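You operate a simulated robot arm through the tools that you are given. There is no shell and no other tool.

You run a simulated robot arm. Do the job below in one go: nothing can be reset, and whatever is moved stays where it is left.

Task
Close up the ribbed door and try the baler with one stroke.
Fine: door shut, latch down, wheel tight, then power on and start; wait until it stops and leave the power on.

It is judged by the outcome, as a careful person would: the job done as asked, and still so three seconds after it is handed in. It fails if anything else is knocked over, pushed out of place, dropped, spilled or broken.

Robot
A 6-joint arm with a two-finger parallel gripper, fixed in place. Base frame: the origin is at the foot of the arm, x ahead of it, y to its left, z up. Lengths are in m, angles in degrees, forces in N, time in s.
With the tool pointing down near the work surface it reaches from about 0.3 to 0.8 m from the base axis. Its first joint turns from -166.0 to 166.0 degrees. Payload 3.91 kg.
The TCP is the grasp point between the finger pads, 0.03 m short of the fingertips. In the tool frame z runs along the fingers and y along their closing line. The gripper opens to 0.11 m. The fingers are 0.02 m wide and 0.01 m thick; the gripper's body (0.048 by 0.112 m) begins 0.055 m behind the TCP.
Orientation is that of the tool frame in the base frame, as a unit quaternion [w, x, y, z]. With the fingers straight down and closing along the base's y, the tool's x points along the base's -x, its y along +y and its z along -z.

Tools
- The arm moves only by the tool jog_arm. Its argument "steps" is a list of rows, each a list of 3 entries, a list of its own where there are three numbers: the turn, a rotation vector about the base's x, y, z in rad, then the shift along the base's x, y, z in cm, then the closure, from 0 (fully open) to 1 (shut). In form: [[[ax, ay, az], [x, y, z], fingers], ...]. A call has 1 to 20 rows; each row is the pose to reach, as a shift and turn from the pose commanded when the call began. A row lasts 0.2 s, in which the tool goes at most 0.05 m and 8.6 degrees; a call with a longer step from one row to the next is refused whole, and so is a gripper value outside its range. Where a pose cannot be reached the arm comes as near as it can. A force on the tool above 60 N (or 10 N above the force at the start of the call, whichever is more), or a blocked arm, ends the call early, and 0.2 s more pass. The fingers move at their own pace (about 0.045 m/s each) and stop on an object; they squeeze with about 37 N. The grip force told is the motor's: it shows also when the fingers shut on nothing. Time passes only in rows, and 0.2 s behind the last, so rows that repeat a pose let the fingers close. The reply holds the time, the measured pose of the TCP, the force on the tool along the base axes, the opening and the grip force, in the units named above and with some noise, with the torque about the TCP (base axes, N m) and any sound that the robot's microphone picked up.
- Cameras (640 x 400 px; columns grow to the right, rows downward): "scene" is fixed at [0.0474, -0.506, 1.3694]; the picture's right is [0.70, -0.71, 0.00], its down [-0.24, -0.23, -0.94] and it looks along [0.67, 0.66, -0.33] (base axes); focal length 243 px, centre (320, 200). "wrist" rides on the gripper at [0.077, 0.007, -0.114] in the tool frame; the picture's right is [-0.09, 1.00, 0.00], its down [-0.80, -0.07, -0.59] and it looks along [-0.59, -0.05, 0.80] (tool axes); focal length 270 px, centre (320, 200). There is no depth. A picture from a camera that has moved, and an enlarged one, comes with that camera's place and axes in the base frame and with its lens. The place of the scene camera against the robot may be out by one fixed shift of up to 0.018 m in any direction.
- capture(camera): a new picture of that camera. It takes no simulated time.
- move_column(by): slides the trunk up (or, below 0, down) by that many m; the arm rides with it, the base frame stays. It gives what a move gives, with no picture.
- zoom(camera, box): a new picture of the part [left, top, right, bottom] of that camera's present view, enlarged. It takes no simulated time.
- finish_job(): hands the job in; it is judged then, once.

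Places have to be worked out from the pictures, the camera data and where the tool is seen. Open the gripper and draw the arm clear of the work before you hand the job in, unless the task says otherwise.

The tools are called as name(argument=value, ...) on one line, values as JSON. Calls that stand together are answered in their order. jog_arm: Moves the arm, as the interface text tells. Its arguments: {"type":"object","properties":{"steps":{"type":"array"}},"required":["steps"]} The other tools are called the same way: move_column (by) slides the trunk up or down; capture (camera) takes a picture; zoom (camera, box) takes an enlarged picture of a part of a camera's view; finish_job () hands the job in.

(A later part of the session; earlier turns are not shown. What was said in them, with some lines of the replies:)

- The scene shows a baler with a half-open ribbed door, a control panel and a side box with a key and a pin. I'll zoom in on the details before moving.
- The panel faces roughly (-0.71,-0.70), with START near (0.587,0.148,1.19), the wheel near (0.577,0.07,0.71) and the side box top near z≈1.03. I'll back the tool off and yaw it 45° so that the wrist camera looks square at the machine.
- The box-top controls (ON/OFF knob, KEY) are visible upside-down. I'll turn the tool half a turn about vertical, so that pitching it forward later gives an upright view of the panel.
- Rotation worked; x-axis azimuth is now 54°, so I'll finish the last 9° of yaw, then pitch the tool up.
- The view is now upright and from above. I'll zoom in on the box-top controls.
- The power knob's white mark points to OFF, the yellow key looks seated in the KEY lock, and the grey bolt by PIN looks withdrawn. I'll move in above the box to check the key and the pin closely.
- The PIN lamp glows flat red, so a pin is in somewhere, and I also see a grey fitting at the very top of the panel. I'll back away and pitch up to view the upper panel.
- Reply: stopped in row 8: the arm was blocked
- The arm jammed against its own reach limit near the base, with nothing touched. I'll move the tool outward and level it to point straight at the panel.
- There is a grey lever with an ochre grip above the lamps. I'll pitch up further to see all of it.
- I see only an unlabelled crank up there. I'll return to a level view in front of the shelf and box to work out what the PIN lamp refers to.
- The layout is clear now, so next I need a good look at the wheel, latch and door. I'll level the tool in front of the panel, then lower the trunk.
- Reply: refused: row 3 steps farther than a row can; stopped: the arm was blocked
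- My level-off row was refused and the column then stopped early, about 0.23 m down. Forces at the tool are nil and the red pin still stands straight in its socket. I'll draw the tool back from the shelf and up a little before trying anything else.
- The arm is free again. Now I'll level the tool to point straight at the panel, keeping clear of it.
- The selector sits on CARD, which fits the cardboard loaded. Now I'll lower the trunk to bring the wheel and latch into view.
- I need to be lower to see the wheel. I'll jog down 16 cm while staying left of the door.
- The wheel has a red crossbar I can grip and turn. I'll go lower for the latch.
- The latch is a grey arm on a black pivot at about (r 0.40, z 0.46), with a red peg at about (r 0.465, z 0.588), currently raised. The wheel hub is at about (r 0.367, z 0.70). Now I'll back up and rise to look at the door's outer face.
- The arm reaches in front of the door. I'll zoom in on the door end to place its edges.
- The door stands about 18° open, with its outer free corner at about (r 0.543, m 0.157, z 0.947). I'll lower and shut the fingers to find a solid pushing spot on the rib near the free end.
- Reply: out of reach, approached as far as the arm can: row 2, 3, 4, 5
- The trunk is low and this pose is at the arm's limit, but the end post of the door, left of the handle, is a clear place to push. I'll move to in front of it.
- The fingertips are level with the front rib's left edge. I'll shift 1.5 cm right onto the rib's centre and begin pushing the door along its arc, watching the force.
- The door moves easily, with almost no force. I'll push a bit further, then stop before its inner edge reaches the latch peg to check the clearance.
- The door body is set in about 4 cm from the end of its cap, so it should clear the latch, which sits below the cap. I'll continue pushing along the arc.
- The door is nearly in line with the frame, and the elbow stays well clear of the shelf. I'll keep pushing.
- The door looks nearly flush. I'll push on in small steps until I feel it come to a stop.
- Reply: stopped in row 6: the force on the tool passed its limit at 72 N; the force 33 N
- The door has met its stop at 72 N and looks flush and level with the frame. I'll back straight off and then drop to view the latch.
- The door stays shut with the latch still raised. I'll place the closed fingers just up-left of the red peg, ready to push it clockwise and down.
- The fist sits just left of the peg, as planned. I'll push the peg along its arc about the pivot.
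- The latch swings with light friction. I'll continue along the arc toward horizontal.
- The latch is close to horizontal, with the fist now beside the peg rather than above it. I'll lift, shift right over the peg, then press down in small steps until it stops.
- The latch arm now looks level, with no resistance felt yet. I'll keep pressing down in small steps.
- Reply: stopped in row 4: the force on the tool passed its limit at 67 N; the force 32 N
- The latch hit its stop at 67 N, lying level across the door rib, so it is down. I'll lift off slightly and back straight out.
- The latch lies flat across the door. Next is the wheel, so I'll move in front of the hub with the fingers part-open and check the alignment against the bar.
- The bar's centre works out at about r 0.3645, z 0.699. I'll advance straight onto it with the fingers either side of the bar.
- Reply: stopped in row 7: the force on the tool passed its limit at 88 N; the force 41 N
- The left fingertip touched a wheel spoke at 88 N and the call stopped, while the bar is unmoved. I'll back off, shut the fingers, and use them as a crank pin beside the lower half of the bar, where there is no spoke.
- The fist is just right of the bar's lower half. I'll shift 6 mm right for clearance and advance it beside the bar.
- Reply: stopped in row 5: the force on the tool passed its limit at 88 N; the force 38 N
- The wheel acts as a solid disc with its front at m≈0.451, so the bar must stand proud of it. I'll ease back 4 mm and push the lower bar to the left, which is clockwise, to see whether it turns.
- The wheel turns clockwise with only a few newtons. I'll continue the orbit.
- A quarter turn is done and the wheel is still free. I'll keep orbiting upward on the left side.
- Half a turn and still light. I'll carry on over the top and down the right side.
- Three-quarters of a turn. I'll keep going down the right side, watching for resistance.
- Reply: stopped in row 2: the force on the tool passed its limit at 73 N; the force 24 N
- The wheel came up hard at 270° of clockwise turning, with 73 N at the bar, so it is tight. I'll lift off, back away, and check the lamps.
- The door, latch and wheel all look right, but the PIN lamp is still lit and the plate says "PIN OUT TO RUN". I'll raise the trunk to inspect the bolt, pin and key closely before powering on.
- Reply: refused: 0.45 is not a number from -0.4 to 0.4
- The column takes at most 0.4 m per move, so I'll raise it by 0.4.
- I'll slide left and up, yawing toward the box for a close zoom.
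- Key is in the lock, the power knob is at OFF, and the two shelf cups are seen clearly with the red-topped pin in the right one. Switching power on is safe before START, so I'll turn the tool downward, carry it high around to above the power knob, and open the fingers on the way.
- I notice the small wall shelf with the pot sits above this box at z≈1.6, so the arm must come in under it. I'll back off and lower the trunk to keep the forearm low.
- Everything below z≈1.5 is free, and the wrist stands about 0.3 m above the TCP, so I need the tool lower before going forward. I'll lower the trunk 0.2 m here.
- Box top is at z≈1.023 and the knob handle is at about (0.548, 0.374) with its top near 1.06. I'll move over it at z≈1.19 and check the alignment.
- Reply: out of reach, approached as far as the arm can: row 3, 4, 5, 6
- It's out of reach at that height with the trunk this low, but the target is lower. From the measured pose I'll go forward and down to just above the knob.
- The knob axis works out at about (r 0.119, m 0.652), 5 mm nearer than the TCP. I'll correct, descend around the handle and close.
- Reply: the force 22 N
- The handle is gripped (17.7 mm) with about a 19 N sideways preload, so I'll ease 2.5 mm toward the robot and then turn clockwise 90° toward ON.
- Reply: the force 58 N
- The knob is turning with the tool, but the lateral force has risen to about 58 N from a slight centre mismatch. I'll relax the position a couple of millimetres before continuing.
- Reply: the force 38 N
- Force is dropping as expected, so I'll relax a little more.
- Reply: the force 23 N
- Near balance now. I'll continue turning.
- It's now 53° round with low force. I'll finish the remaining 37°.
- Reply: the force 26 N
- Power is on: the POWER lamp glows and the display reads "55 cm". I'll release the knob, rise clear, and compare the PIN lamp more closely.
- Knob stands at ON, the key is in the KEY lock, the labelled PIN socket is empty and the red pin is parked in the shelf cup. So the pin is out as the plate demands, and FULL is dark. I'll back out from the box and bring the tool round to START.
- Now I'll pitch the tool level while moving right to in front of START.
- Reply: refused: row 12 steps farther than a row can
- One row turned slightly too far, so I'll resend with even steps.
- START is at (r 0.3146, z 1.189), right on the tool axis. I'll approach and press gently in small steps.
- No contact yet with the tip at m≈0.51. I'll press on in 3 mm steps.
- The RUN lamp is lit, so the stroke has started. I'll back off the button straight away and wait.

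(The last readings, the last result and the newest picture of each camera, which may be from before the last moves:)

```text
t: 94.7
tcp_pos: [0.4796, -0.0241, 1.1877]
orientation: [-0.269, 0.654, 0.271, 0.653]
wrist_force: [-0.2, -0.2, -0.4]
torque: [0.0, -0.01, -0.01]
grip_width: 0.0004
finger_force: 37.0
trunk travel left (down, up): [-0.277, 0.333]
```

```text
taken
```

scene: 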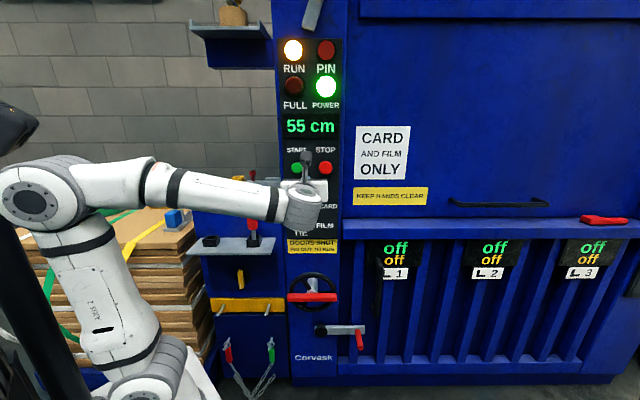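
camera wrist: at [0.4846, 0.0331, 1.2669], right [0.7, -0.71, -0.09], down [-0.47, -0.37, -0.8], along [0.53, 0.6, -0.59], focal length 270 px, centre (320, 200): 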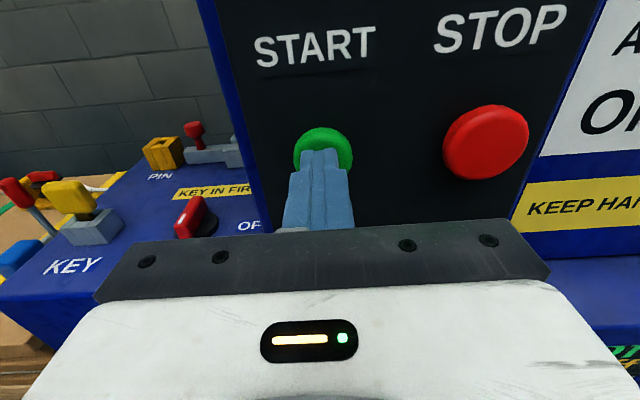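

It's running. I'll open the gripper and wait in place, drawn clear of the panel.

jog_arm(steps=[[[0, 0, 0], [-0.5, -2, 0], 0.5], [[0, 0, 0], [-1, -4, 0], 0], [[0, 0, 0], [-1, -4, 0], 0], [[0, 0, 0], [-1, -4, 0], 0], [[0, 0, 0], [-1, -4, 0], 0], [[0, 0, 0], [-1, -4, 0], 0], [[0, 0, 0], [-1, -4, 0], 0], [[0, 0, 0], [-1, -4, 0], 0], [[0, 0, 0], [-1, -4, 0], 0], [[0, 0, 0], [-1, -4, 0], 0], [[0, 0, 0], [-1, -4, 0], 0], [[0, 0, 0], [-1, -4, 0], 0], [[0, 0, 0], [-1, -4, 0], 0], [[0, 0, 0], [-1, -4, 0], 0], [[0, 0, 0], [-1, -4, 0], 0], [[0, 0, 0], [-1, -4, 0], 0]])

capture(camera="scene")

```text
t: 98.1
tcp_pos: [0.4693, -0.0631, 1.191]
orientation: [-0.27, 0.654, 0.271, 0.653]
wrist_force: [0.3, -0.6, -0.5]
torque: [0.01, -0.02, -0.02]
grip_width: 0.1098
finger_force: 0.0
trunk travel left (down, up): [-0.277, 0.333]
```

```text
taken
```

scene: 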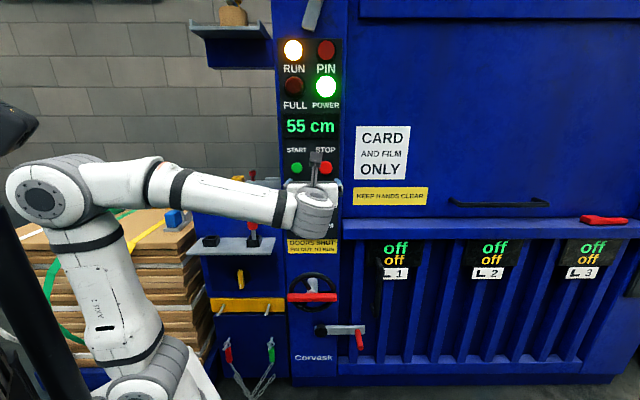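

RUN is still lit after about 5 s. I'll keep waiting.

jog_arm(steps=[[[0, 0, 0], [0, 0, 0], 0], [[0, 0, 0], [0, 0, 0], 0], [[0, 0, 0], [0, 0, 0], 0], [[0, 0, 0], [0, 0, 0], 0], [[0, 0, 0], [0, 0, 0], 0], [[0, 0, 0], [0, 0, 0], 0], [[0, 0, 0], [0, 0, 0], 0], [[0, 0, 0], [0, 0, 0], 0], [[0, 0, 0], [0, 0, 0], 0], [[0, 0, 0], [0, 0, 0], 0], [[0, 0, 0], [0, 0, 0], 0], [[0, 0, 0], [0, 0, 0], 0], [[0, 0, 0], [0, 0, 0], 0], [[0, 0, 0], [0, 0, 0], 0], [[0, 0, 0], [0, 0, 0], 0], [[0, 0, 0], [0, 0, 0], 0], [[0, 0, 0], [0, 0, 0], 0], [[0, 0, 0], [0, 0, 0], 0], [[0, 0, 0], [0, 0, 0], 0], [[0, 0, 0], [0, 0, 0], 0]])

zoom(camera="scene", box=[260, 30, 420, 150])

capture(camera="wrist")

```text
t: 102.3
tcp_pos: [0.4692, -0.0636, 1.191]
orientation: [-0.27, 0.654, 0.27, 0.653]
wrist_force: [0.3, -0.5, -0.3]
torque: [-0.02, 0.01, -0.03]
grip_width: 0.1101
finger_force: 0.1
trunk travel left (down, up): [-0.277, 0.333]
```

```text
3.33 times, centred on (340, 90) of scene
camera zoom: at [0.0474, -0.506, 1.3694], right [0.7, -0.71, 0.0], down [-0.24, -0.23, -0.94], along [0.67, 0.66, -0.33], focal length 810 px, centre (253, 567)
```

zoom: 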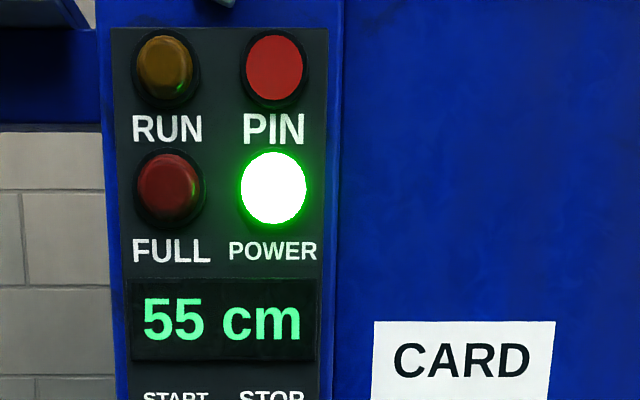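

```text
taken
camera wrist: at [0.3929, -0.1485, 1.2689], right [0.7, -0.71, -0.09], down [-0.47, -0.37, -0.8], along [0.53, 0.6, -0.59], focal length 270 px, centre (320, 200)
```

wrist: 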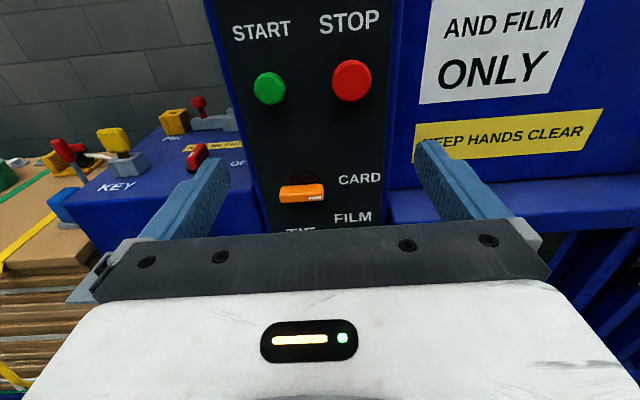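

RUN has gone out with POWER still lit, so the stroke finished. I'll do a final check of the door, latch, wheel and the loose items.

zoom(camera="scene", box=[270, 200, 590, 400])

zoom(camera="scene", box=[20, 160, 340, 400])

```text
2.00 times, centred on (430, 300) of scene
camera zoom: at [0.0474, -0.506, 1.3694], right [0.7, -0.71, 0.0], down [-0.24, -0.23, -0.94], along [0.67, 0.66, -0.33], focal length 486 px, centre (100, 0)
```

zoom: 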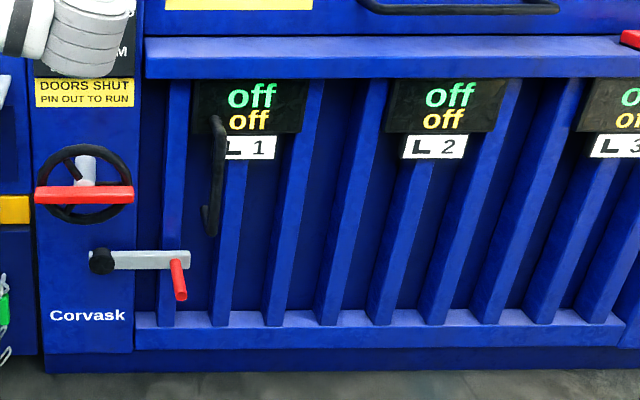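

```text
1.67 times, centred on (180, 280) of scene
camera zoom: at [0.0474, -0.506, 1.3694], right [0.7, -0.71, 0.0], down [-0.24, -0.23, -0.94], along [0.67, 0.66, -0.33], focal length 405 px, centre (553, 67)
```

zoom: 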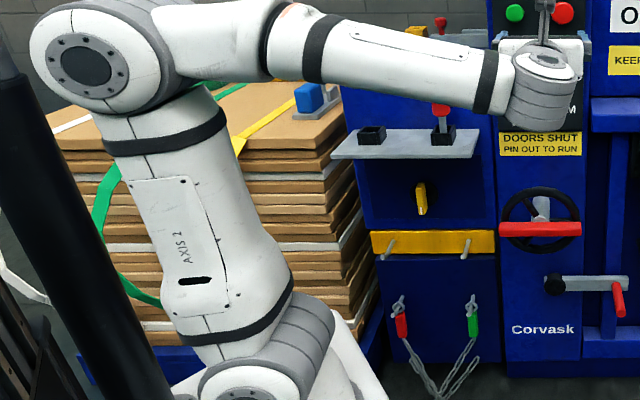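

The door is shut, the latch is down, the wheel is tight and power is on. The stroke has ended, nothing else is disturbed, and the gripper is open and clear, so I'll hand the job in.

finish_job()

```text
The job is handed in.
```

The ribbed door is closed up, and the baler started, ran and stopped by itself. I left the power on. The arm is clear with the gripper open.

- **Door:** pushed shut until it met its stop, and it sits level with the frame.
- **Latch:** swung down to its stop, lying flat across the door.
- **Wheel:** turned clockwise about three-quarters of a turn until it came up hard.
- **Power and stroke:** power knob turned to ON with the key already in its lock. I pressed START once. The RUN lamp came on and went out within about nine seconds.

- **Display:** it read 55 cm before the stroke and still did afterwards. I took RUN going out as the end of the stroke.
- **PIN lamp:** it looked the same flat red throughout, with no glow, whether power was off or on. The plate says "PIN OUT TO RUN". The labelled PIN socket was empty and a red-topped pin stood in the shelf cup, so I treated the pin as out. I did not test the lamp itself.

The fingers touched the wheel twice while I was lining up, at up to 88 N. I saw no damage or movement from it.
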